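You operate a simulated robot arm through the tools that you are given. There is no shell and no other tool. Be economical: measure what you need, move in short steps, check, and stop when the job is done.

You run a simulated two-armed robot. Do the job below in one go: nothing can be reset, and whatever is moved stays where it is left.

TASK
Pick up the small yellow spool with one hand, pass it to the other hand and put it on the green side of the rail board. Set down upright: small yellow spool.

It is judged by the outcome, as a careful person would: the job done as asked, and still so three seconds after it is handed in. It fails if anything else is knocked over, pushed out of place, dropped, spilled or broken.

THE ROBOT
Two 6-joint arms with two-finger parallel grippers on one trunk, on a base that drives. Base frame: it is fixed to the floor where the robot stands at the start and does not move with it; the origin is under the middle of the robot, x ahead of it, y to its left, z up. Readings come in m, degrees, newtons and seconds.
The left shoulder is at the start at [-0.077, 0.177, 0.832], the right one opposite. With the tool pointing down near the work surface each hand reaches from about 0.1 to 0.7 m from the robot's upright axis, wherever it stands, measured 20 degrees to its own side. Places, roughly: green side of the rail board (20x32 cm) [0.48, -2.92, 1.06]; small yellow spool (6x6x11 cm) [0.5, 0.1, 1]. Payload 1.57 kg a hand.
The tool frame of a hand sits at the grasp point between the pads (the TCP): z along the fingers, y along the line on which they close. The tips reach 0.03 m beyond it. Largest opening 0.08 m; finger width 0.017, thickness 0.012; the body of the gripper, 0.04 by 0.082 m, starts 0.08 m behind the TCP.
Orientation is told as [roll, pitch, yaw] about the base's x, y, z axes, in that order, counted from this pose: with the fingers straight down and closing along the base's y, the tool's x points along the base's -x, its y along +y and its z along -z.

THE INTERFACE
- The arms move only by the tool drive_tool. It takes "left_moves", "right_moves" or both (then of equal length, played together; a hand with none holds still); each is a list of rows, each an object of numbers (a shift or turn left out is 0, a gripper value left out holds the last): "ax", "ay", "az": the turn, a rotation vector about the base's x, y, z in units of 120 degrees (1.0 is 120 degrees); "x", "y", "z": the shift along the base's x, y, z in units of 150 mm (1.0 is 150 mm); "grip": the opening, from 0 (shut) to 1 (fully open). In form: [{"ax": .., "ay": .., "az": .., "x": .., "y": .., "z": .., "grip": ..}, ...]. A call has 1 to 20 rows; each row is the pose to reach, as a shift and turn from the pose commanded when the call began. A call with a number of a shift or a turn outside -1 to 1 is refused whole. Each row takes 0.2 s and may step no farther than 0.05 m and 8.6 degrees from the row before; otherwise, or with a gripper value out of range, the whole call is refused. A pose out of reach is approached as far as the arm can. The call stops where the force on the tool passes 40 N (or 10 N more than at its start, if that is more) or the arm is blocked; 0.2 s more then pass. Each finger travels about 0.072 m/s and halts on what it meets, pressing with about 34 N; the grip force reading is that of the motor and also rises with nothing between the fingers. The clock runs only during rows and for 0.2 s after the last one: add rows that repeat a pose to give the fingers time. The reply holds the time, the measured pose of the TCP, the force on the tool along the base axes, the opening and the grip force, in the units named above and with some noise, with the torque about the TCP (base axes, N m) and any sound that the robot's microphone picked up.
- Cameras (640 x 400 px; columns grow to the right, rows downward): "scene" is now at [0.0404, 0.0254, 1.5651]; the picture's right is [0.29, -0.96, 0.00], its down [-0.64, -0.19, -0.75] and it looks along [0.72, 0.21, -0.66] (base axes); focal length 248 px, centre (320, 200). "left" rides on the left gripper at [0.072, 0.007, -0.122] in its tool frame; the picture's right is [-0.09, 1.00, 0.00], its down [-0.84, -0.08, -0.54] and it looks along [-0.54, -0.05, 0.84] (tool axes); focal length 238 px, centre (320, 200). "right" rides on the right gripper at [0.072, -0.007, -0.122] in its tool frame; the picture's right is [0.09, 1.00, 0.00], its down [-0.84, 0.08, -0.54] and it looks along [-0.54, 0.05, 0.84] (tool axes); focal length 238 px, centre (320, 200). There is no depth. A picture from a camera that has moved, and an enlarged one, comes with that camera's place and axes in the base frame and with its lens.
- snapshot(camera): a new picture of that camera. No time passes.
- lift_body(by): slides the trunk up (or, below 0, down) by that many m; the arms and the scene camera ride with it, the base frame stays. It gives what a move gives, with no picture.
- base_move(legs): drives the robot by 1 to 6 legs, each [ahead, left, turn to the left] in m, m and degrees, along the robot's own axes; the way and the turn of a leg run together, so that a leg with both is an arc; at most 1.5 m and 180 degrees a leg. The arms and the cameras ride along, it lands a little off, and it stops where it bumps. It gives what a move gives.
- pan_tilt(pan, tilt): turns the head with the scene camera to pan (to the left, within 143 degrees either way) and tilt (down, from -29 to 69), counted from straight ahead of the robot. It gives what a move gives.
- inspect(camera, box): a new picture of the part [left, top, right, bottom] of that camera's present view, enlarged. No time passes.
- job_done(): hands the job in; it is judged then, once.

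Work in short steps. Places have to be worked out from the pictures, the camera data and where the tool is seen: move nearer, look again, correct. Check each grasp and each placing, and mend what went wrong. You have 120 turns and 92 pictures in all, those below and enlarged ones among them. Open the grippers and draw the arms clear of the work before you hand the job in, unless the task says otherwise; then end with one line.

The tools are called after "Emit:" as a command line: name --argument value ..., lists and objects as JSON in quotes. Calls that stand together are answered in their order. drive_tool: Moves the arms, as the interface text tells. Its arguments: {"type":"object","properties":{"left_moves":{"type":"array"},"right_moves":{"type":"array"}},"required":[]} The other tools are called the same way: lift_body (by) slides the trunk up or down; base_move (legs) drives the base; pan_tilt (pan, tilt) turns the head that bears the scene camera; snapshot (camera) takes a picture; inspect (camera, box) takes an enlarged picture of a part of a camera's view; job_done () hands the job in.

At the start:

```text
clock: 0.0
left_position: [0.3237, 0.2561, 1.205]
left_tcp_rot: [0.0, 0.0, 0.1]
left_force: [0.4, -0.4, 0.1]
left_wrist_torque: [0.02, 0.01, -0.01]
left_width: 0.0799
left_grip_force: 0.2
right_position: [0.4457, -0.0611, 1.1674]
right_tcp_rot: [0.0, 0.0, 0.1]
right_force: [0.1, -0.8, 0.1]
right_wrist_torque: [0.0, -0.01, 0.01]
right_width: 0.08
right_grip_force: 0.0
trunk travel left (down, up): [-0.275, 0.053]
robot x, y, heading: [-0.0003, -0.0029, 0.3]
head pan, tilt: [16.7, 41.5]
```

scene: 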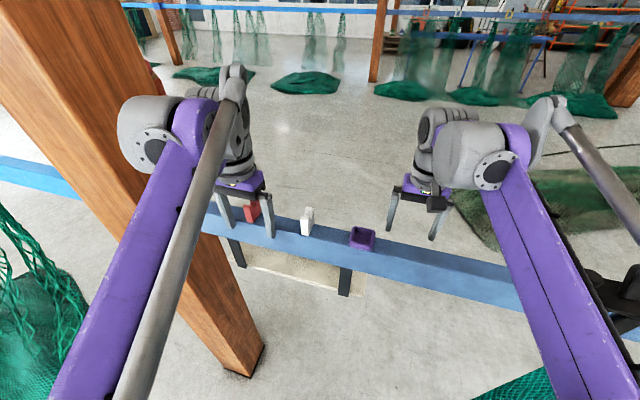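
right: 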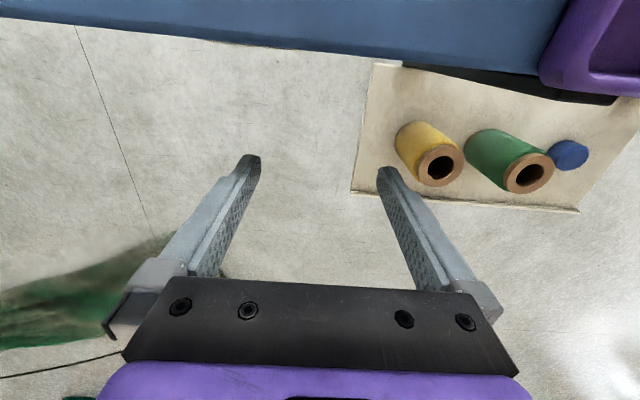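
left: 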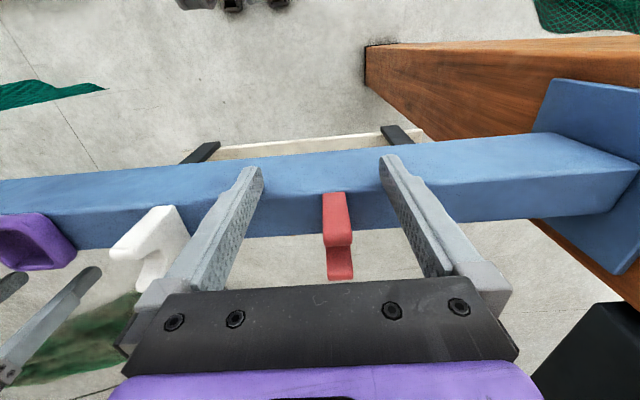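

I'll first look around with the head: down at the work spot, then toward the target on the far right.

Emit:
pan_tilt --pan -75 --tilt 20

Emit:
snapshot --camera "scene"

Emit:
inspect --camera "right" --box '[320, 0, 640, 230]'

```text
clock: 1.7
left_position: [0.3256, 0.2549, 1.2065]
left_tcp_rot: [0.0, 0.0, 0.0]
left_force: [-0.2, -0.4, -0.9]
left_wrist_torque: [-0.01, -0.01, 0.02]
left_width: 0.0801
left_grip_force: 0.1
right_position: [0.4464, -0.0609, 1.1691]
right_tcp_rot: [0.0, 0.1, 0.0]
right_force: [-0.1, 0.2, -0.1]
right_wrist_torque: [0.01, -0.01, -0.01]
right_width: 0.08
right_grip_force: 0.0
trunk travel left (down, up): [-0.275, 0.053]
robot x, y, heading: [-0.003, -0.0006, -0.2]
head pan, tilt: [-75.0, 20.0]
```

```text
88 pictures are left
camera scene: at [-0.0159, -0.0886, 1.5987], right [-0.97, -0.26, 0.0], down [-0.09, 0.33, -0.94], along [0.24, -0.91, -0.34], focal length 248 px, centre (320, 200)
```

scene: 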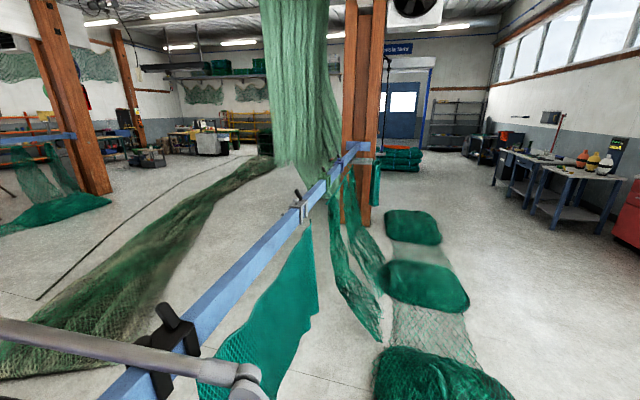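

```text
1.74 times, centred on (480, 115) of right
camera zoom: at [0.3739, -0.068, 1.2896], right [-0.09, 1.0, 0.0], down [0.84, 0.08, 0.54], along [0.54, 0.05, -0.84], focal length 414 px, centre (42, 348)
```

zoom: 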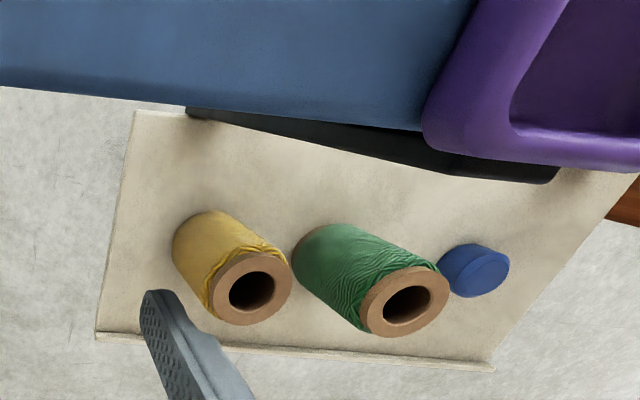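

The yellow spool stands behind the rail on a hung board. Let me zoom into the target area on the far end of the rail.

Emit:
inspect --camera "scene" --box '[270, 120, 420, 214]'

Emit:
drive_tool --right_moves '[{"y": 0.2, "z": 0.15}, {"y": 0.4, "z": 0.3}, {"y": 0.5, "z": 0.4, "x": 0.1}]'

Emit:
snapshot --camera "right"

```text
4.26 times, centred on (345, 167) of scene
camera zoom: at [-0.0159, -0.0886, 1.5987], right [-0.97, -0.26, 0.0], down [-0.09, 0.33, -0.94], along [0.24, -0.91, -0.34], focal length 1055 px, centre (214, 340)
```

zoom: 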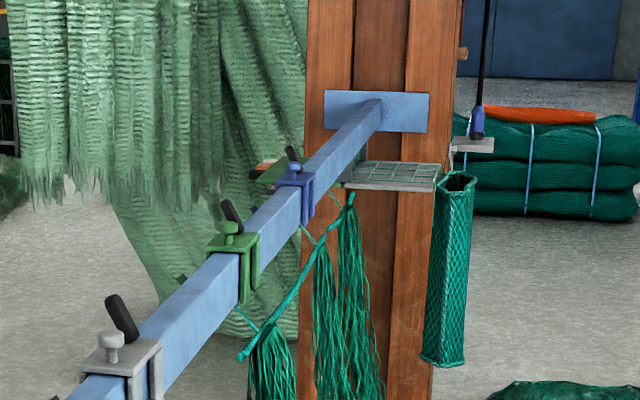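

```text
clock: 2.5
left_position: [0.3262, 0.2573, 1.205]
left_tcp_rot: [0.0, 0.1, -0.1]
left_force: [0.0, 0.4, 0.1]
left_wrist_torque: [-0.01, 0.03, -0.02]
left_width: 0.0799
left_grip_force: 0.0
right_position: [0.4617, 0.0131, 1.2291]
right_tcp_rot: [0.0, -0.1, 0.0]
right_force: [-0.6, 0.1, -0.4]
right_wrist_torque: [-0.05, 0.02, 0.0]
right_width: 0.0798
right_grip_force: 0.1
trunk travel left (down, up): [-0.275, 0.053]
robot x, y, heading: [-0.0018, 0.0025, 0.1]
head pan, tilt: [-75.0, 20.0]
```

```text
85 pictures are left
camera right: at [0.3899, 0.0072, 1.3504], right [-0.09, 1.0, 0.0], down [0.84, 0.08, 0.54], along [0.54, 0.05, -0.84], focal length 238 px, centre (320, 200)
```

right: 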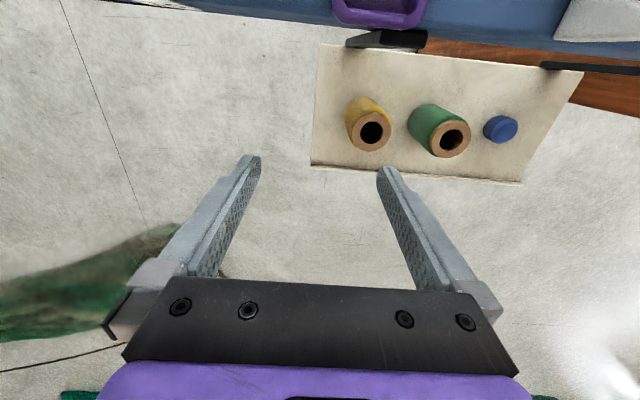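

Triangulating two right-camera views puts the spool's top at about (0.479, 0.085, 1.03), base about 0.92. Plan: the right hand grips it low from the free right side, tilted 45°, closing along x; the left takes it from above and places. I turn the right hand by 90° up high first.

Emit:
drive_tool --right_moves '[{"az": 0.07, "y": -0.1, "z": 0.05}, {"az": 0.14, "y": -0.2, "z": 0.1}, {"az": 0.21, "y": -0.3, "z": 0.1}, {"az": 0.28, "y": -0.4, "z": 0.1}, {"az": 0.35, "y": -0.5, "z": 0.1}, {"az": 0.42, "y": -0.6, "z": 0.1}, {"az": 0.49, "y": -0.7, "z": 0.1}, {"az": 0.56, "y": -0.7, "z": 0.1}, {"az": 0.63, "y": -0.7, "z": 0.1}, {"az": 0.7, "y": -0.7, "z": 0.1}, {"az": 0.75, "y": -0.7, "z": 0.1}]'

Emit:
pan_tilt --pan 0 --tilt 45

Emit:
snapshot --camera "scene"

```text
clock: 4.9
left_position: [0.3259, 0.2564, 1.2052]
left_tcp_rot: [0.1, 0.0, 0.0]
left_force: [0.5, 0.4, -0.2]
left_wrist_torque: [0.01, -0.02, 0.0]
left_width: 0.0799
left_grip_force: 0.0
right_position: [0.4616, -0.0909, 1.2429]
right_tcp_rot: [-0.1, 0.1, 90.1]
right_force: [0.6, -0.3, -0.2]
right_wrist_torque: [0.0, 0.04, 0.01]
right_width: 0.0802
right_grip_force: 0.1
trunk travel left (down, up): [-0.275, 0.053]
robot x, y, heading: [0.0018, 0.0004, 0.2]
head pan, tilt: [-75.0, 20.0]
```

```text
clock: 6.3
left_position: [0.3259, 0.2576, 1.2064]
left_tcp_rot: [0.0, 0.0, 0.0]
left_force: [-0.2, -0.6, 0.3]
left_wrist_torque: [0.01, -0.01, 0.01]
left_width: 0.08
left_grip_force: 0.1
right_position: [0.4606, -0.0916, 1.2432]
right_tcp_rot: [0.1, 0.0, 90.1]
right_force: [0.8, -1.9, 0.1]
right_wrist_torque: [-0.01, 0.02, -0.03]
right_width: 0.0799
right_grip_force: 0.2
trunk travel left (down, up): [-0.275, 0.053]
robot x, y, heading: [-0.0023, 0.0018, 0.1]
head pan, tilt: [0.0, 45.0]
```

```text
84 pictures are left
camera scene: at [0.0413, 0.0012, 1.5601], right [0.0, -1.0, 0.0], down [-0.71, 0.0, -0.71], along [0.71, 0.0, -0.71], focal length 248 px, centre (320, 200)
```

scene: 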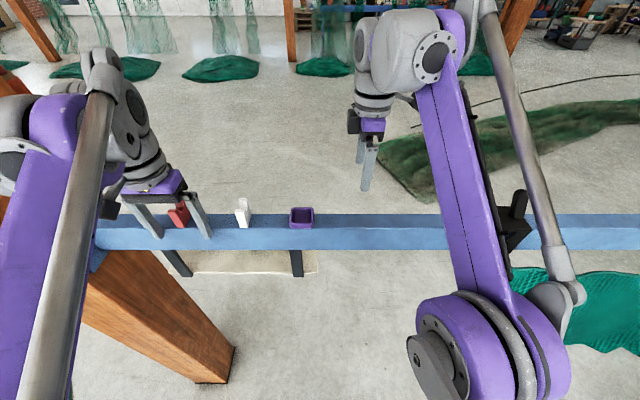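

The rail top comes out near z 1.18 with its far edge at x ≈ 0.38, so I must stay behind it. Now I tilt the right hand 40° toward +y at a safe height and look through its camera.

Emit:
drive_tool --right_moves '[{"ax": 0.067, "x": 0.05}, {"ax": 0.134, "x": 0.1}, {"ax": 0.2, "x": 0.123}, {"ax": 0.267, "x": 0.123}, {"ax": 0.333, "x": 0.123}, {"ax": 0.333, "x": 0.123, "y": 0.1, "z": -0.25}, {"ax": 0.333, "x": 0.123, "y": 0.2, "z": -0.5}]'

Emit:
snapshot --camera "right"

Emit:
snapshot --camera "scene"

Emit:
snapshot --camera "left"

```text
clock: 7.9
left_position: [0.3251, 0.2548, 1.2058]
left_tcp_rot: [0.0, 0.0, 0.0]
left_force: [-0.4, 0.4, -0.8]
left_wrist_torque: [-0.03, 0.0, -0.01]
left_width: 0.0801
left_grip_force: 0.0
right_position: [0.478, -0.0588, 1.1685]
right_tcp_rot: [-0.1, -39.9, 90.1]
right_force: [0.0, -0.1, -0.3]
right_wrist_torque: [0.0, 0.0, -0.02]
right_width: 0.0801
right_grip_force: 0.1
trunk travel left (down, up): [-0.275, 0.053]
robot x, y, heading: [0.0011, -0.0007, -0.2]
head pan, tilt: [0.0, 45.0]
```

```text
83 pictures are left
camera right: at [0.4847, -0.1932, 1.2147], right [-1.0, -0.07, -0.06], down [-0.08, 0.29, 0.95], along [-0.05, 0.95, -0.3], focal length 238 px, centre (320, 200)
```

right: 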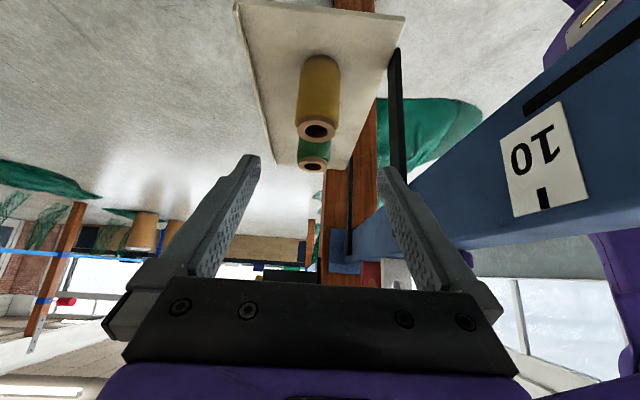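

```text
82 pictures are left
camera scene: at [0.0414, 0.0013, 1.5601], right [0.0, -1.0, 0.0], down [-0.71, 0.0, -0.71], along [0.71, 0.0, -0.71], focal length 248 px, centre (320, 200)
```

scene: 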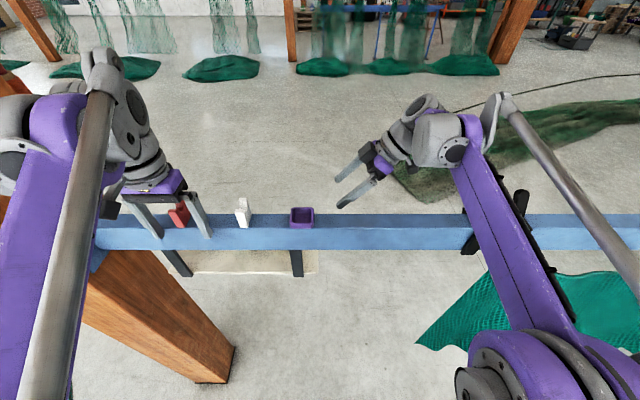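

```text
81 pictures are left
camera left: at [0.2522, 0.2637, 1.3268], right [0.09, 1.0, 0.0], down [0.84, -0.08, 0.54], along [0.54, -0.05, -0.84], focal length 238 px, centre (320, 200)
```

left: 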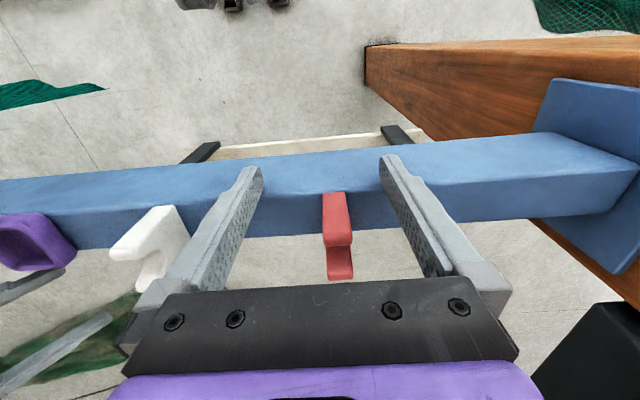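

The hand camera confirms the spool top at (0.480, 0.085, 1.030). To keep the upper arm above the rail I raise the trunk 5 cm, then lower the hand to a pre-grasp and check the link's clearance.

Emit:
lift_body --by 0.05

Emit:
drive_tool --right_moves '[{"y": 0.06, "z": -0.3}, {"y": 0.12, "z": -0.6}, {"y": 0.18, "z": -0.8}]'

Emit:
snapshot --camera "scene"

Emit:
snapshot --camera "right"

```text
clock: 8.9
left_position: [0.3243, 0.2561, 1.2555]
left_tcp_rot: [0.1, 0.0, -0.1]
left_force: [0.0, -0.5, -0.1]
left_wrist_torque: [0.02, -0.03, 0.01]
left_width: 0.0798
left_grip_force: 0.0
right_position: [0.4789, -0.0602, 1.218]
right_tcp_rot: [0.1, -40.0, 89.9]
right_force: [0.4, -0.3, -0.1]
right_wrist_torque: [0.0, 0.0, -0.01]
right_width: 0.08
right_grip_force: 0.1
trunk travel left (down, up): [-0.325, 0.003]
robot x, y, heading: [0.0031, 0.0001, -0.1]
head pan, tilt: [0.0, 45.0]
```

```text
clock: 9.7
left_position: [0.3244, 0.2568, 1.2556]
left_tcp_rot: [0.0, -0.1, 0.0]
left_force: [0.6, -0.2, 0.5]
left_wrist_torque: [0.0, -0.03, 0.02]
left_width: 0.0798
left_grip_force: 0.0
right_position: [0.4793, -0.0334, 1.0989]
right_tcp_rot: [-0.1, -40.0, 90.0]
right_force: [-0.7, 0.1, -0.5]
right_wrist_torque: [0.01, -0.01, 0.03]
right_width: 0.0797
right_grip_force: 0.1
trunk travel left (down, up): [-0.325, 0.003]
robot x, y, heading: [-0.0036, 0.0002, 0.1]
head pan, tilt: [0.0, 45.0]
```

```text
80 pictures are left
camera scene: at [0.0391, 0.0015, 1.613], right [0.0, -1.0, 0.0], down [-0.71, 0.0, -0.71], along [0.71, 0.0, -0.71], focal length 248 px, centre (320, 200)
```

scene: 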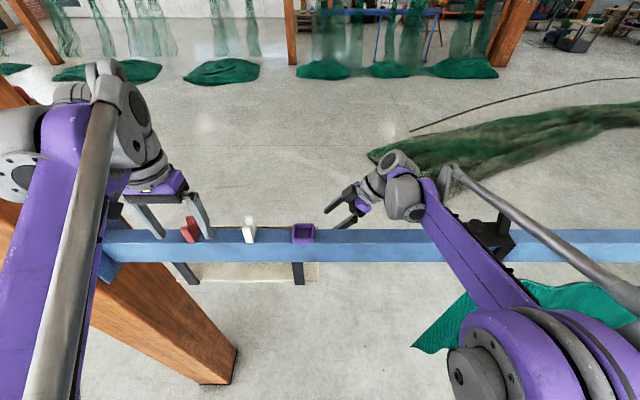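

```text
79 pictures are left
camera right: at [0.4854, -0.1669, 1.1457], right [-1.0, -0.07, -0.06], down [-0.08, 0.29, 0.95], along [-0.05, 0.95, -0.3], focal length 238 px, centre (320, 200)
```

right: 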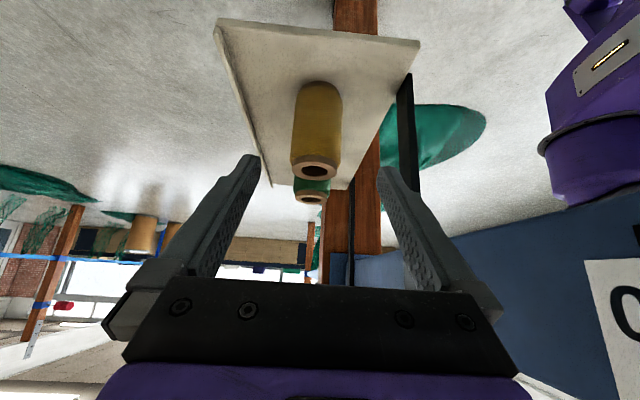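

The right link passes over the rail near y ≈ -0.2; I enlarge that part to judge clearance before going lower.

Emit:
inspect --camera "scene" --box '[310, 140, 550, 290]'

```text
2.67 times, centred on (430, 215) of scene
camera zoom: at [0.0391, 0.0015, 1.613], right [0.0, -1.0, 0.0], down [-0.71, 0.0, -0.71], along [0.71, 0.0, -0.71], focal length 661 px, centre (27, 160)
```

zoom: 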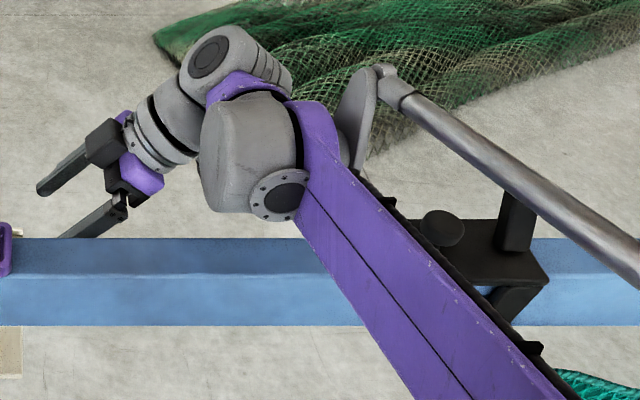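

The forearm crosses the rail with only a few cm to spare, so a low oblique pick isn't possible; instead the right hand will pick from the top, and the left will take it low from the side. I bring the left hand into its side-pointing pose (yaw −90), which also gives a side view of the right arm; meanwhile the right rises and untilts.

Emit:
drive_tool --left_moves '[{"az": -0.07, "z": 0.15, "y": -0.1}, {"az": -0.14, "z": 0.3, "y": -0.2}, {"az": -0.21, "z": 0.4, "y": -0.3}, {"az": -0.28, "z": 0.4, "y": -0.4}, {"az": -0.35, "z": 0.4, "y": -0.5}, {"az": -0.42, "z": 0.4, "y": -0.6}, {"az": -0.49, "z": 0.4, "y": -0.6}, {"az": -0.56, "z": 0.4, "y": -0.6}, {"az": -0.63, "z": 0.4, "y": -0.6}, {"az": -0.7, "z": 0.4, "y": -0.6}, {"az": -0.75, "z": 0.4, "y": -0.6}]' --right_moves '[{"z": 0.3, "y": -0.1}, {"z": 0.6, "y": -0.2}, {"z": 0.8, "y": -0.3}, {"z": 0.8, "y": -0.3, "ax": -0.067}, {"z": 0.8, "y": -0.3, "ax": -0.134}, {"z": 0.8, "y": -0.3, "ax": -0.2}, {"z": 0.8, "y": -0.3, "ax": -0.267}, {"z": 0.8, "y": -0.3, "ax": -0.333}, {"z": 0.8, "y": -0.3, "ax": -0.333}, {"z": 0.8, "y": -0.3, "ax": -0.333}, {"z": 0.8, "y": -0.3, "ax": -0.333}]'

Emit:
drive_tool --left_moves '[{"ax": -0.067}, {"ax": -0.134}, {"ax": -0.2}, {"ax": -0.267}, {"ax": -0.333}]'

Emit:
snapshot --camera "left"

Emit:
snapshot --camera "scene"

```text
clock: 12.1
left_position: [0.3234, 0.1662, 1.3158]
left_tcp_rot: [0.0, -0.1, -90.1]
left_force: [0.0, 0.3, -0.2]
left_wrist_torque: [0.03, 0.0, -0.01]
left_width: 0.0802
left_grip_force: 0.1
right_position: [0.4793, -0.0799, 1.218]
right_tcp_rot: [-0.1, -0.1, 90.1]
right_force: [1.0, 0.2, -0.1]
right_wrist_torque: [-0.01, 0.01, -0.01]
right_width: 0.0801
right_grip_force: 0.1
trunk travel left (down, up): [-0.325, 0.003]
robot x, y, heading: [-0.0, 0.001, 0.1]
head pan, tilt: [0.0, 45.0]
```

```text
clock: 13.3
left_position: [0.3241, 0.1662, 1.3165]
left_tcp_rot: [0.2, -40.1, -90.1]
left_force: [0.3, 0.0, 0.1]
left_wrist_torque: [0.0, -0.01, 0.03]
left_width: 0.0801
left_grip_force: 0.0
right_position: [0.4786, -0.0794, 1.2184]
right_tcp_rot: [0.0, 0.1, 90.0]
right_force: [-0.5, -0.9, 0.2]
right_wrist_torque: [0.0, -0.02, 0.05]
right_width: 0.08
right_grip_force: 0.2
trunk travel left (down, up): [-0.325, 0.003]
robot x, y, heading: [0.001, -0.0012, 0.1]
head pan, tilt: [0.0, 45.0]
```

```text
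77 pictures are left
camera left: at [0.3308, 0.3005, 1.3616], right [1.0, -0.07, 0.06], down [-0.08, -0.29, 0.95], along [-0.05, -0.95, -0.29], focal length 238 px, centre (320, 200)
```

left: 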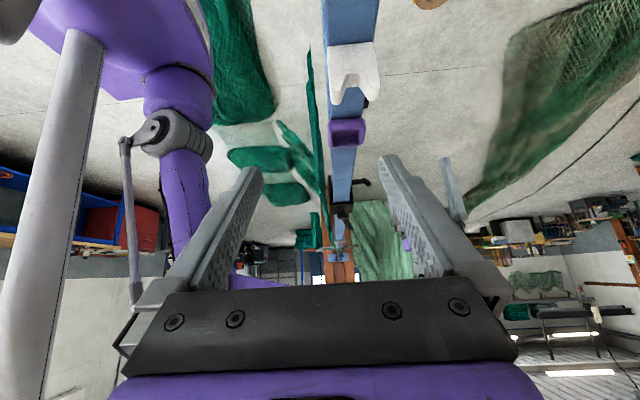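

```text
76 pictures are left
camera scene: at [0.0391, 0.0018, 1.613], right [0.0, -1.0, 0.0], down [-0.71, 0.0, -0.71], along [0.71, 0.0, -0.71], focal length 248 px, centre (320, 200)
```

scene: 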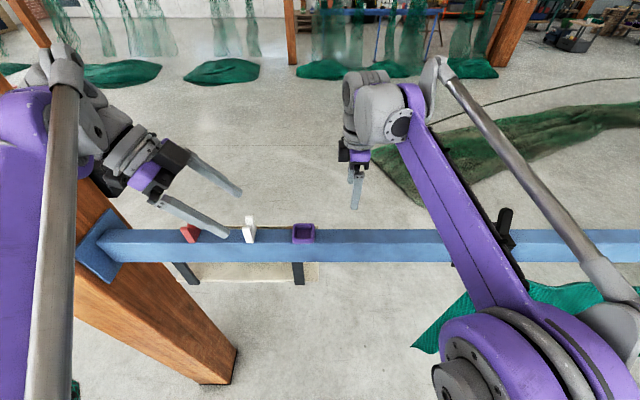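

The elbow is well above the rail (z > 1.28), so a top pick is as low as a pose already reached. I move the right hand over the spool, high, and look.

Emit:
drive_tool --right_moves '[{"y": 0.28}, {"y": 0.56}, {"y": 0.84}, {"y": 1.0}, {"y": 1.0, "z": -0.2}, {"y": 1.0, "z": -0.4}]'

Emit:
snapshot --camera "scene"

Emit:
snapshot --camera "left"

Emit:
snapshot --camera "right"

```text
clock: 14.7
left_position: [0.3253, 0.1668, 1.3164]
left_tcp_rot: [0.0, -40.1, -90.0]
left_force: [0.8, -0.3, 0.0]
left_wrist_torque: [-0.03, 0.0, -0.01]
left_width: 0.0799
left_grip_force: 0.0
right_position: [0.4793, 0.0712, 1.161]
right_tcp_rot: [0.0, -0.1, 89.9]
right_force: [-0.1, -0.3, 0.4]
right_wrist_torque: [0.01, 0.05, -0.04]
right_width: 0.08
right_grip_force: 0.0
trunk travel left (down, up): [-0.325, 0.003]
robot x, y, heading: [-0.0005, -0.0016, 0.0]
head pan, tilt: [0.0, 45.0]
```

```text
75 pictures are left
camera scene: at [0.039, 0.0016, 1.613], right [0.0, -1.0, 0.0], down [-0.71, 0.0, -0.71], along [0.71, 0.0, -0.71], focal length 248 px, centre (320, 200)
```

scene: 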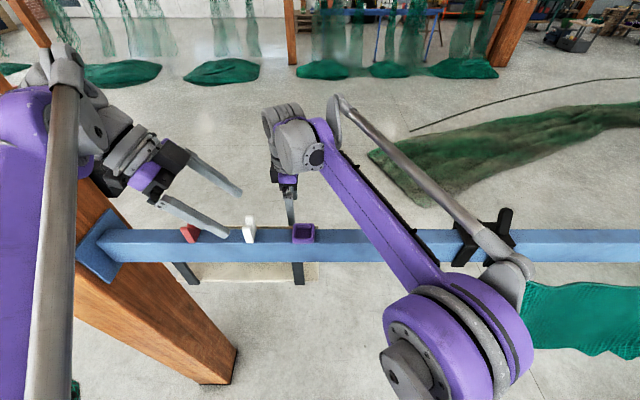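

```text
74 pictures are left
camera left: at [0.3306, 0.3004, 1.3617], right [1.0, -0.07, 0.06], down [-0.08, -0.29, 0.95], along [-0.05, -0.95, -0.3], focal length 238 px, centre (320, 200)
```

left: 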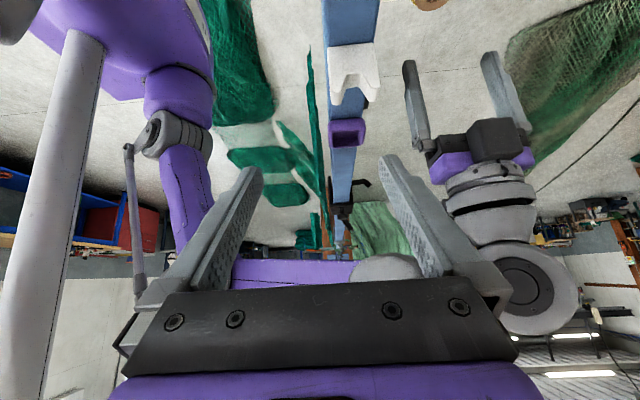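

```text
73 pictures are left
camera right: at [0.4862, -0.002, 1.281], right [-1.0, -0.09, 0.0], down [-0.08, 0.84, 0.54], along [-0.05, 0.54, -0.84], focal length 238 px, centre (320, 200)
```

right: 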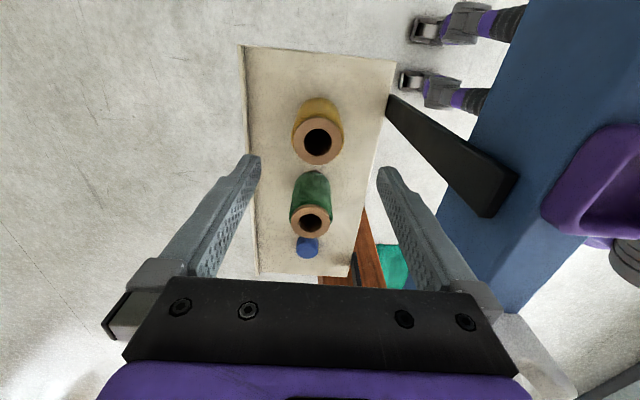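

Spool axis reads (0.480, 0.083), and the forearm crosses the rail to the right of the tray with room. I descend to TCP z ≈ 1.06 first.

Emit:
drive_tool --right_moves '[{"y": 0.08, "z": -0.1}, {"y": 0.08, "z": -0.25}, {"y": 0.08, "z": -0.4}, {"y": 0.08, "z": -0.55}, {"y": 0.08, "z": -0.65}]'

Emit:
snapshot --camera "scene"

Emit:
snapshot --camera "right"

Emit:
snapshot --camera "left"

```text
clock: 15.9
left_position: [0.3253, 0.1654, 1.3153]
left_tcp_rot: [-0.1, -40.0, -90.0]
left_force: [0.3, 0.1, 0.4]
left_wrist_torque: [-0.02, 0.02, 0.0]
left_width: 0.0799
left_grip_force: 0.0
right_position: [0.4812, 0.0824, 1.0593]
right_tcp_rot: [0.1, 0.0, 90.1]
right_force: [0.0, 0.1, -0.9]
right_wrist_torque: [0.03, -0.02, -0.02]
right_width: 0.08
right_grip_force: 0.0
trunk travel left (down, up): [-0.325, 0.003]
robot x, y, heading: [0.0013, 0.0028, 0.1]
head pan, tilt: [0.0, 45.0]
```

```text
72 pictures are left
camera scene: at [0.0391, 0.0013, 1.613], right [0.0, -1.0, 0.0], down [-0.71, 0.0, -0.71], along [0.71, 0.0, -0.71], focal length 248 px, centre (320, 200)
```

scene: 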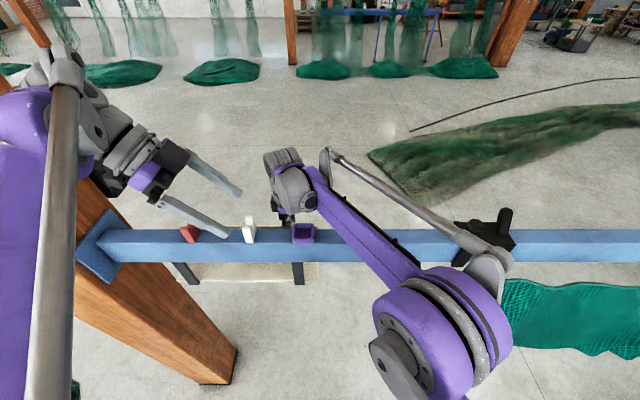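

```text
71 pictures are left
camera right: at [0.4876, 0.0108, 1.1808], right [-1.0, -0.09, 0.0], down [-0.08, 0.84, 0.54], along [-0.05, 0.54, -0.84], focal length 238 px, centre (320, 200)
```

right: 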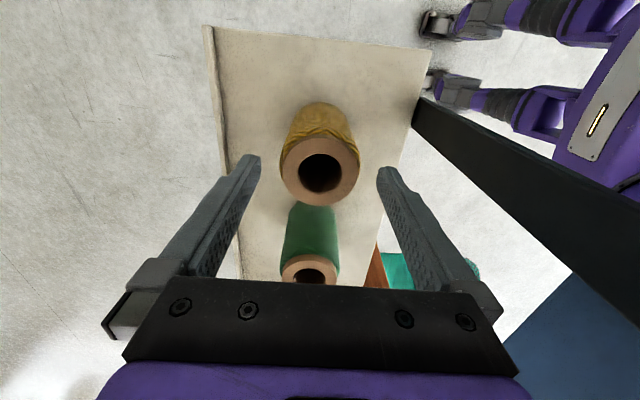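

```text
70 pictures are left
camera left: at [0.3307, 0.3002, 1.3618], right [1.0, -0.07, 0.06], down [-0.08, -0.29, 0.95], along [-0.05, -0.95, -0.3], focal length 238 px, centre (320, 200)
```

left: 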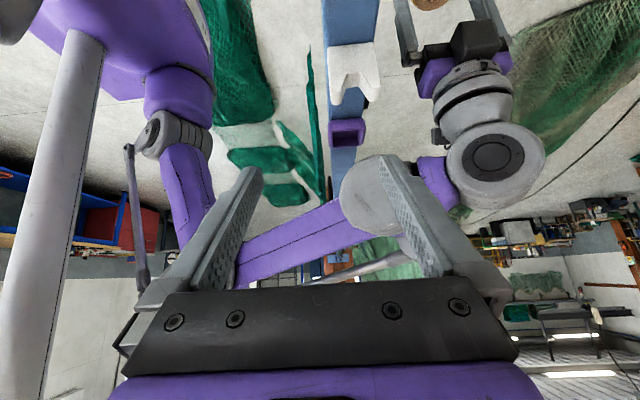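

In the left view, the right wrist's grey block is nearly at rail-top height, so I don't want to go lower from here. I raise the hand and drive 0.12 m closer to steepen the forearm.

Emit:
drive_tool --right_moves '[{"z": 0.25}, {"z": 0.5}, {"z": 0.7}]'

Emit:
base_move --legs '[[0.12, 0, 0]]'

Emit:
snapshot --camera "scene"

```text
clock: 16.7
left_position: [0.3255, 0.1664, 1.3159]
left_tcp_rot: [0.0, -40.0, -90.0]
left_force: [0.7, 0.1, 0.3]
left_wrist_torque: [-0.01, 0.01, 0.0]
left_width: 0.0798
left_grip_force: 0.0
right_position: [0.4802, 0.0833, 1.1672]
right_tcp_rot: [0.0, 0.0, 90.0]
right_force: [0.3, 0.2, 0.2]
right_wrist_torque: [-0.01, -0.02, 0.0]
right_width: 0.08
right_grip_force: 0.0
trunk travel left (down, up): [-0.325, 0.003]
robot x, y, heading: [0.0004, 0.0012, 0.0]
head pan, tilt: [0.0, 45.0]
```

```text
clock: 17.9
left_position: [0.4415, 0.1658, 1.3144]
left_tcp_rot: [0.0, -39.9, -89.9]
left_force: [-0.3, 0.8, 0.1]
left_wrist_torque: [0.0, -0.02, -0.01]
left_width: 0.08
left_grip_force: 0.1
right_position: [0.5954, 0.0835, 1.1648]
right_tcp_rot: [0.0, 0.0, 90.1]
right_force: [-1.0, 0.4, -0.2]
right_wrist_torque: [0.02, -0.01, -0.03]
right_width: 0.0798
right_grip_force: 0.1
trunk travel left (down, up): [-0.325, 0.003]
robot x, y, heading: [0.1211, -0.0014, -0.1]
head pan, tilt: [0.0, 45.0]
```

```text
69 pictures are left
camera scene: at [0.1558, 0.0014, 1.6128], right [0.0, -1.0, 0.0], down [-0.71, 0.0, -0.71], along [0.71, 0.0, -0.71], focal length 248 px, centre (320, 200)
```

scene: 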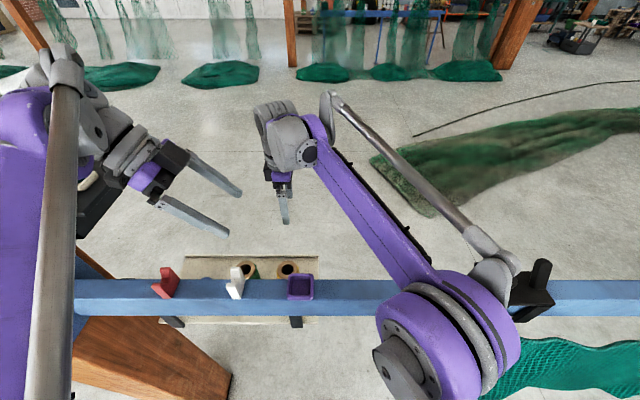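

Base is at x = 0.12 and the spools now show behind the rail. I bring both hands back by about 0.115 m in x and check the elbow's gap to the black clamp.

Emit:
drive_tool --right_moves '[{"x": -0.2}, {"x": -0.4}, {"x": -0.6}, {"x": -0.77}]' --left_moves '[{"x": -0.2, "y": 0.1}, {"x": -0.4, "y": 0.2}, {"x": -0.6, "y": 0.2}, {"x": -0.8, "y": 0.2}]'

Emit:
snapshot --camera "scene"

Emit:
snapshot --camera "left"

```text
clock: 18.9
left_position: [0.3207, 0.1954, 1.3145]
left_tcp_rot: [0.2, -39.9, -90.0]
left_force: [-0.1, -0.4, -0.6]
left_wrist_torque: [0.01, -0.03, 0.0]
left_width: 0.0801
left_grip_force: 0.1
right_position: [0.4793, 0.0831, 1.1642]
right_tcp_rot: [-0.1, 0.0, 90.1]
right_force: [-0.6, -0.1, 0.3]
right_wrist_torque: [0.01, -0.03, -0.02]
right_width: 0.0798
right_grip_force: 0.0
trunk travel left (down, up): [-0.325, 0.003]
robot x, y, heading: [0.1212, -0.0009, -0.0]
head pan, tilt: [0.0, 45.0]
```

```text
68 pictures are left
camera scene: at [0.1547, 0.0007, 1.613], right [0.0, -1.0, 0.0], down [-0.71, 0.0, -0.71], along [0.71, 0.0, -0.71], focal length 248 px, centre (320, 200)
```

scene: 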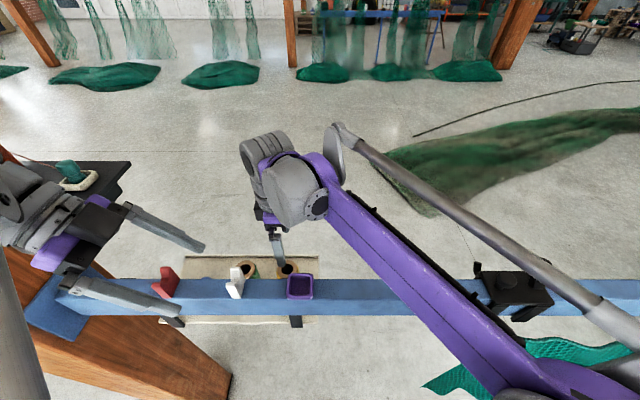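

```text
67 pictures are left
camera left: at [0.3263, 0.3302, 1.3616], right [1.0, -0.07, 0.06], down [-0.08, -0.29, 0.95], along [-0.05, -0.95, -0.3], focal length 238 px, centre (320, 200)
```

left: 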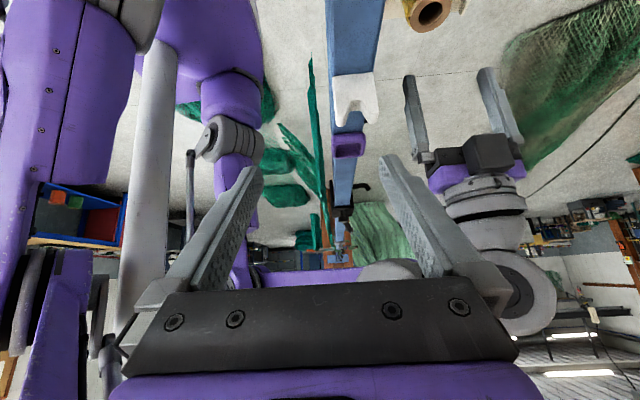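

Now I lower the right hand to z ≈ 1.06 again and compare the wrist clearance.

Emit:
drive_tool --right_moves '[{"z": -0.2}, {"z": -0.4}, {"z": -0.6}, {"z": -0.7}]'

Emit:
snapshot --camera "scene"

Emit:
snapshot --camera "left"

Emit:
snapshot --camera "right"

```text
clock: 19.9
left_position: [0.3243, 0.1973, 1.3152]
left_tcp_rot: [-0.1, -40.0, -89.8]
left_force: [0.2, 0.9, 0.1]
left_wrist_torque: [-0.03, -0.02, -0.01]
left_width: 0.08
left_grip_force: 0.1
right_position: [0.4818, 0.084, 1.0612]
right_tcp_rot: [0.1, 0.0, 90.1]
right_force: [-0.1, 0.1, 0.0]
right_wrist_torque: [-0.04, -0.02, 0.02]
right_width: 0.0803
right_grip_force: 0.0
trunk travel left (down, up): [-0.325, 0.003]
robot x, y, heading: [0.1179, -0.0018, 0.1]
head pan, tilt: [0.0, 45.0]
```

```text
66 pictures are left
camera scene: at [0.1571, 0.0015, 1.613], right [0.0, -1.0, 0.0], down [-0.71, 0.0, -0.71], along [0.71, 0.0, -0.71], focal length 248 px, centre (320, 200)
```

scene: 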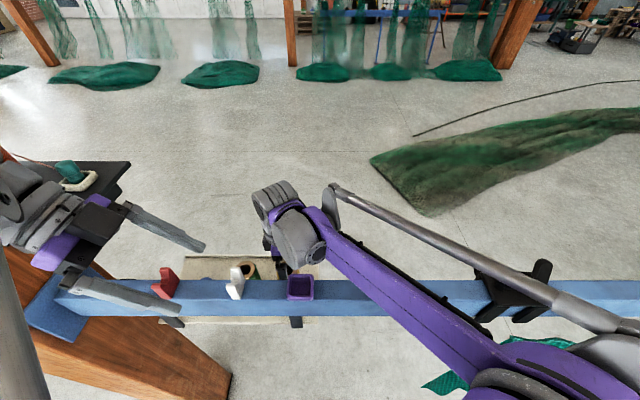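

```text
65 pictures are left
camera left: at [0.3288, 0.3308, 1.3614], right [1.0, -0.07, 0.06], down [-0.08, -0.29, 0.95], along [-0.05, -0.95, -0.3], focal length 238 px, centre (320, 200)
```

left: 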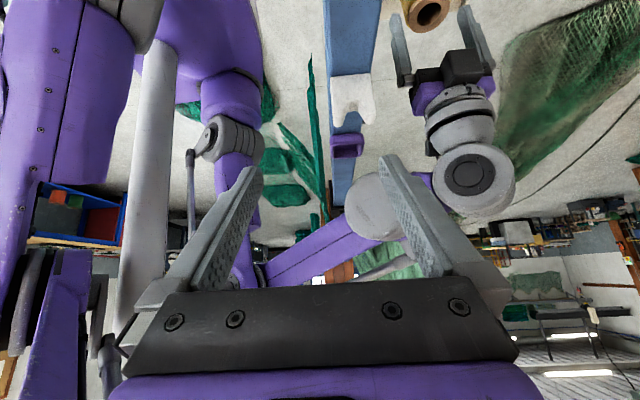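

```text
64 pictures are left
camera right: at [0.4878, 0.0117, 1.1818], right [-1.0, -0.09, 0.0], down [-0.08, 0.84, 0.54], along [-0.05, 0.54, -0.84], focal length 238 px, centre (320, 200)
```

right: 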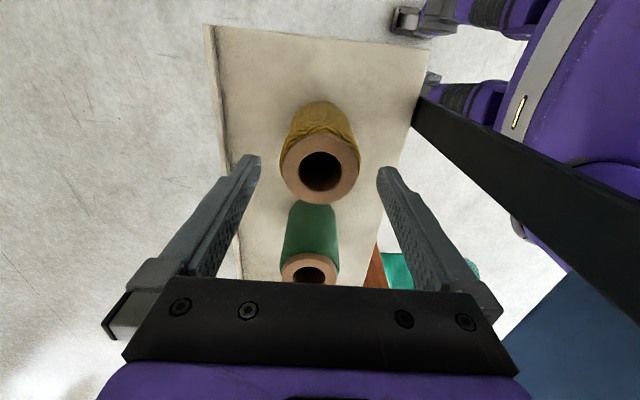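

The wrist block would come down right beside the purple tray, so I change the pick: close along y (yaw 0) with the wrist leaning 25° away from the rail. I raise the hand, turn back to yaw 0, then lean.

Emit:
drive_tool --right_moves '[{"z": 0.25}, {"z": 0.5}, {"z": 0.7}, {"z": 0.7, "az": -0.07}, {"z": 0.7, "az": -0.14}, {"z": 0.7, "az": -0.21}, {"z": 0.7, "az": -0.28}, {"z": 0.7, "az": -0.35}, {"z": 0.7, "az": -0.42}, {"z": 0.7, "az": -0.49}, {"z": 0.7, "az": -0.56}, {"z": 0.7, "az": -0.63}, {"z": 0.7, "az": -0.7}, {"z": 0.7, "az": -0.75}]'

Emit:
drive_tool --right_moves '[{"ay": 0.067}, {"ay": 0.134}, {"ay": 0.208}]'

Emit:
snapshot --camera "right"

Emit:
snapshot --camera "scene"

```text
clock: 22.9
left_position: [0.3232, 0.1967, 1.3153]
left_tcp_rot: [0.0, -40.0, -89.9]
left_force: [-0.7, -0.6, 0.9]
left_wrist_torque: [0.03, 0.01, 0.02]
left_width: 0.0799
left_grip_force: 0.1
right_position: [0.4819, 0.0839, 1.1675]
right_tcp_rot: [0.1, 0.0, 0.0]
right_force: [0.1, -0.1, -0.7]
right_wrist_torque: [-0.02, -0.01, 0.0]
right_width: 0.0799
right_grip_force: 0.2
trunk travel left (down, up): [-0.325, 0.003]
robot x, y, heading: [0.1173, 0.0013, 0.2]
head pan, tilt: [0.0, 45.0]
```

```text
refused: row 3 steps farther than a row can; nothing moved
```

```text
63 pictures are left
camera right: at [0.4101, 0.0767, 1.2875], right [-0.09, 1.0, 0.0], down [0.84, 0.08, 0.54], along [0.54, 0.05, -0.84], focal length 238 px, centre (320, 200)
```

right: 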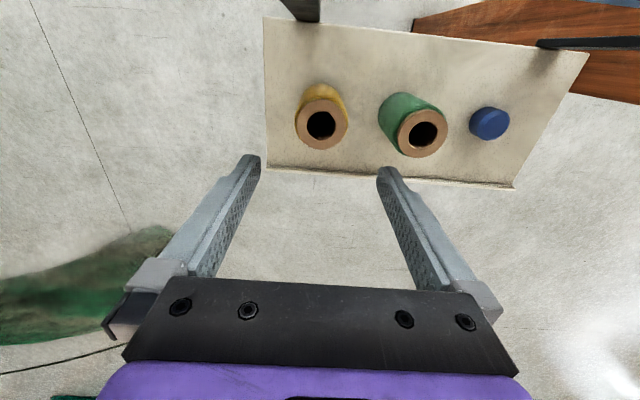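

```text
62 pictures are left
camera scene: at [0.1572, 0.0015, 1.613], right [0.0, -1.0, 0.0], down [-0.71, 0.0, -0.71], along [0.71, 0.0, -0.71], focal length 248 px, centre (320, 200)
```

scene: 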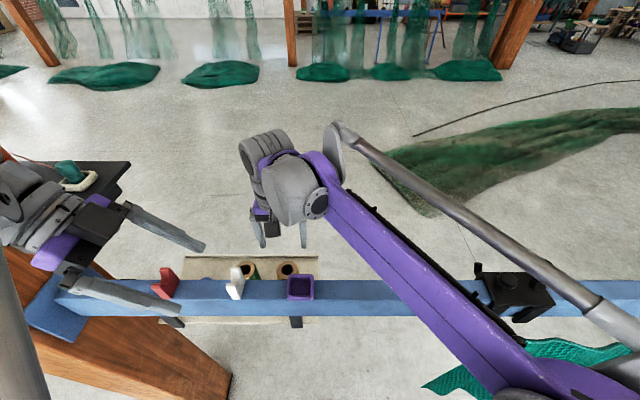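

The spool axis checks at (0.478, 0.084); the gap to the green one is about 4 cm. Lean again with smaller steps (the last call was refused).

Emit:
drive_tool --right_moves '[{"ay": 0.052}, {"ay": 0.104}, {"ay": 0.156}, {"ay": 0.208}]'

Emit:
drive_tool --right_moves '[{"z": -0.2, "x": -0.01}, {"z": -0.4, "x": -0.02}, {"z": -0.6, "x": -0.02}, {"z": -0.68, "x": -0.02}]'

Emit:
snapshot --camera "right"

Emit:
snapshot --camera "scene"

Emit:
snapshot --camera "left"

```text
clock: 23.9
left_position: [0.3244, 0.1977, 1.3148]
left_tcp_rot: [0.0, -40.0, -90.0]
left_force: [0.4, 0.4, 0.1]
left_wrist_torque: [0.02, -0.03, 0.03]
left_width: 0.0803
left_grip_force: 0.0
right_position: [0.4816, 0.0848, 1.1658]
right_tcp_rot: [0.0, 24.9, 0.0]
right_force: [-0.5, -0.5, -0.4]
right_wrist_torque: [-0.01, 0.01, 0.03]
right_width: 0.0801
right_grip_force: 0.2
trunk travel left (down, up): [-0.325, 0.003]
robot x, y, heading: [0.1151, -0.0022, -0.1]
head pan, tilt: [0.0, 45.0]
```

```text
clock: 24.9
left_position: [0.3238, 0.1978, 1.3151]
left_tcp_rot: [0.0, -39.9, -89.9]
left_force: [0.0, 0.0, -0.5]
left_wrist_torque: [-0.01, -0.01, -0.01]
left_width: 0.0799
left_grip_force: 0.0
right_position: [0.48, 0.0827, 1.0631]
right_tcp_rot: [0.1, 24.9, 0.0]
right_force: [0.1, -0.6, 0.4]
right_wrist_torque: [0.0, -0.01, 0.02]
right_width: 0.0799
right_grip_force: 0.1
trunk travel left (down, up): [-0.325, 0.003]
robot x, y, heading: [0.1162, 0.0004, 0.1]
head pan, tilt: [0.0, 45.0]
```

```text
61 pictures are left
camera right: at [0.4656, 0.0762, 1.2037], right [-0.09, 1.0, 0.04], down [0.99, 0.08, 0.14], along [0.14, 0.05, -0.99], focal length 238 px, centre (320, 200)
```

right: 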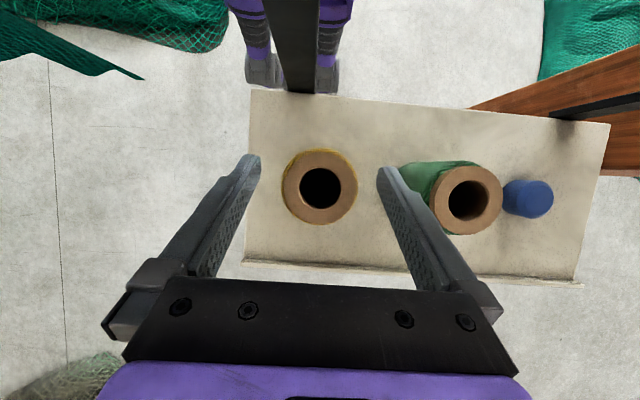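

```text
60 pictures are left
camera scene: at [0.1572, 0.0015, 1.613], right [0.0, -1.0, 0.0], down [-0.71, 0.0, -0.71], along [0.71, 0.0, -0.71], focal length 248 px, centre (320, 200)
```

scene: 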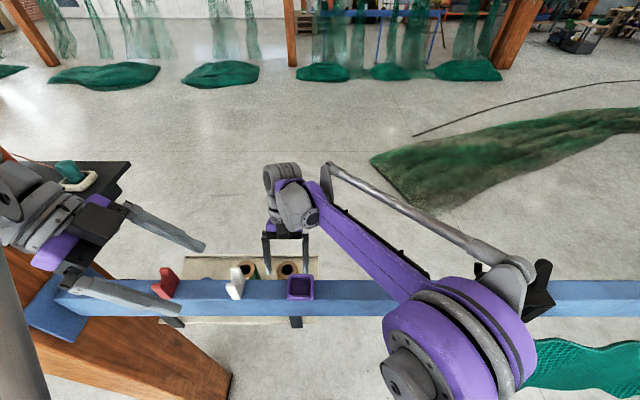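

```text
59 pictures are left
camera left: at [0.3289, 0.3308, 1.3614], right [1.0, -0.07, 0.06], down [-0.08, -0.29, 0.95], along [-0.05, -0.95, -0.3], focal length 238 px, centre (320, 200)
```

left: 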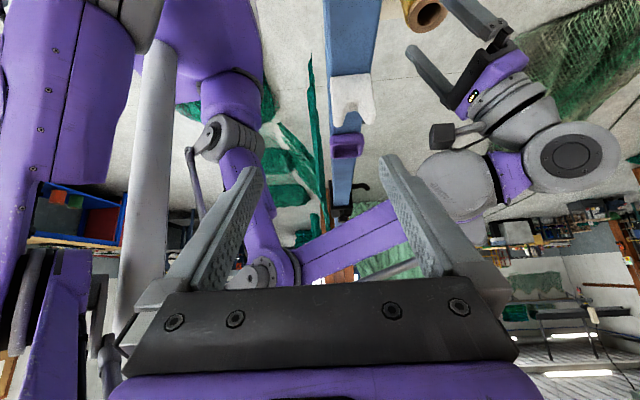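

All clear: the wrist is behind the rail, the spool centred between the fingers at (0.481, 0.084). I lower to z ≈ 1.022 and close.

Emit:
drive_tool --right_moves '[{"z": -0.15, "y": 0.01}, {"z": -0.27, "y": 0.01}, {"z": -0.27, "y": 0.01, "grip": 0.5}, {"z": -0.27, "y": 0.01, "grip": 0.5}, {"z": -0.27, "y": 0.01, "grip": 0.5}, {"z": -0.27, "y": 0.01, "grip": 0.5}]'

Emit:
snapshot --camera "right"

```text
clock: 26.3
left_position: [0.3244, 0.1967, 1.3149]
left_tcp_rot: [0.0, -40.1, -90.0]
left_force: [0.8, 0.0, -0.1]
left_wrist_torque: [0.01, 0.0, 0.01]
left_width: 0.08
left_grip_force: 0.1
right_position: [0.4803, 0.0857, 1.0233]
right_tcp_rot: [0.1, 24.9, 0.0]
right_force: [-0.4, 0.6, 0.4]
right_wrist_torque: [0.03, 0.01, 0.01]
right_width: 0.0587
right_grip_force: 34.0
trunk travel left (down, up): [-0.325, 0.003]
robot x, y, heading: [0.1213, 0.0043, 0.1]
head pan, tilt: [0.0, 45.0]
```

```text
58 pictures are left
camera right: at [0.4661, 0.0787, 1.1638], right [-0.09, 1.0, 0.04], down [0.99, 0.08, 0.14], along [0.14, 0.05, -0.99], focal length 238 px, centre (320, 200)
```

right: 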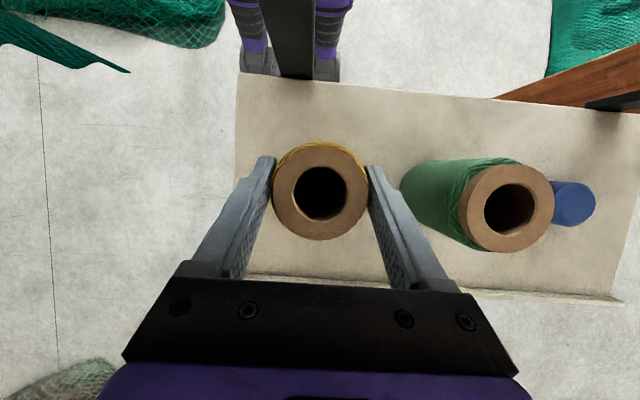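

Gripped at 58.7 mm with 34 N. I lift straight up and check.

Emit:
drive_tool --right_moves '[{"z": 0.1}, {"z": 0.25}, {"z": 0.5}, {"z": 0.75}, {"z": 1.0}]'

Emit:
drive_tool --right_moves '[{"z": 0.25}, {"z": 0.5}, {"z": 0.75}, {"z": 1.0, "y": -0.2, "x": 0.1}, {"z": 1.0, "y": -0.5, "x": 0.2}]'

Emit:
snapshot --camera "right"

Emit:
snapshot --camera "scene"

```text
clock: 27.5
left_position: [0.3222, 0.1966, 1.3149]
left_tcp_rot: [0.0, -40.0, -89.9]
left_force: [0.1, -0.3, 0.6]
left_wrist_torque: [0.02, 0.02, 0.03]
left_width: 0.0798
left_grip_force: 0.1
right_position: [0.4794, 0.0857, 1.1742]
right_tcp_rot: [0.1, 24.9, 0.1]
right_force: [0.1, 0.3, -0.4]
right_wrist_torque: [0.01, 0.0, -0.01]
right_width: 0.0586
right_grip_force: 34.1
trunk travel left (down, up): [-0.325, 0.003]
robot x, y, heading: [0.1165, -0.0016, -0.1]
head pan, tilt: [0.0, 45.0]
```

```text
refused: row 4 steps farther than a row can; nothing moved
```

```text
57 pictures are left
camera right: at [0.4655, 0.0784, 1.3146], right [-0.09, 1.0, 0.04], down [0.99, 0.08, 0.14], along [0.14, 0.05, -0.99], focal length 238 px, centre (320, 200)
```

right: 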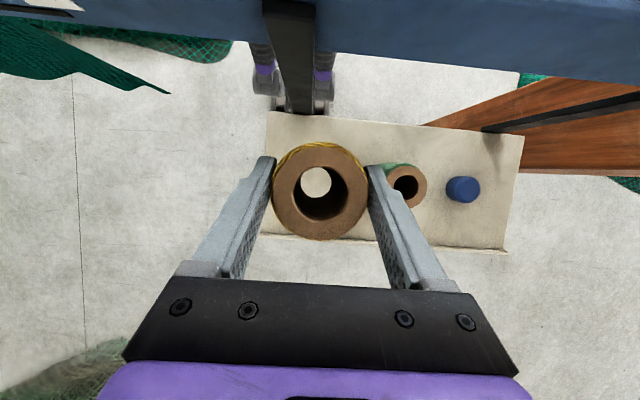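

```text
56 pictures are left
camera scene: at [0.1571, 0.0014, 1.613], right [0.0, -1.0, 0.0], down [-0.71, 0.0, -0.71], along [0.71, 0.0, -0.71], focal length 248 px, centre (320, 200)
```

scene: 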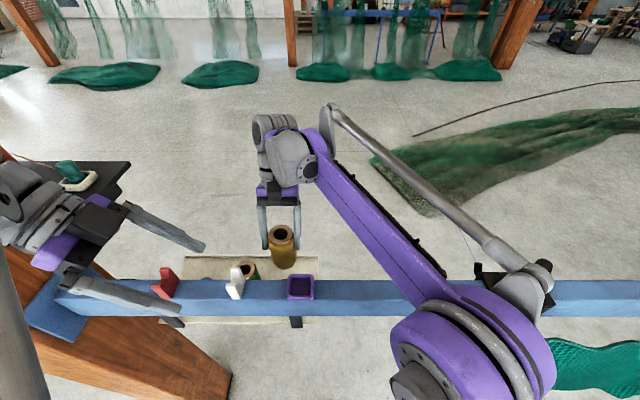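

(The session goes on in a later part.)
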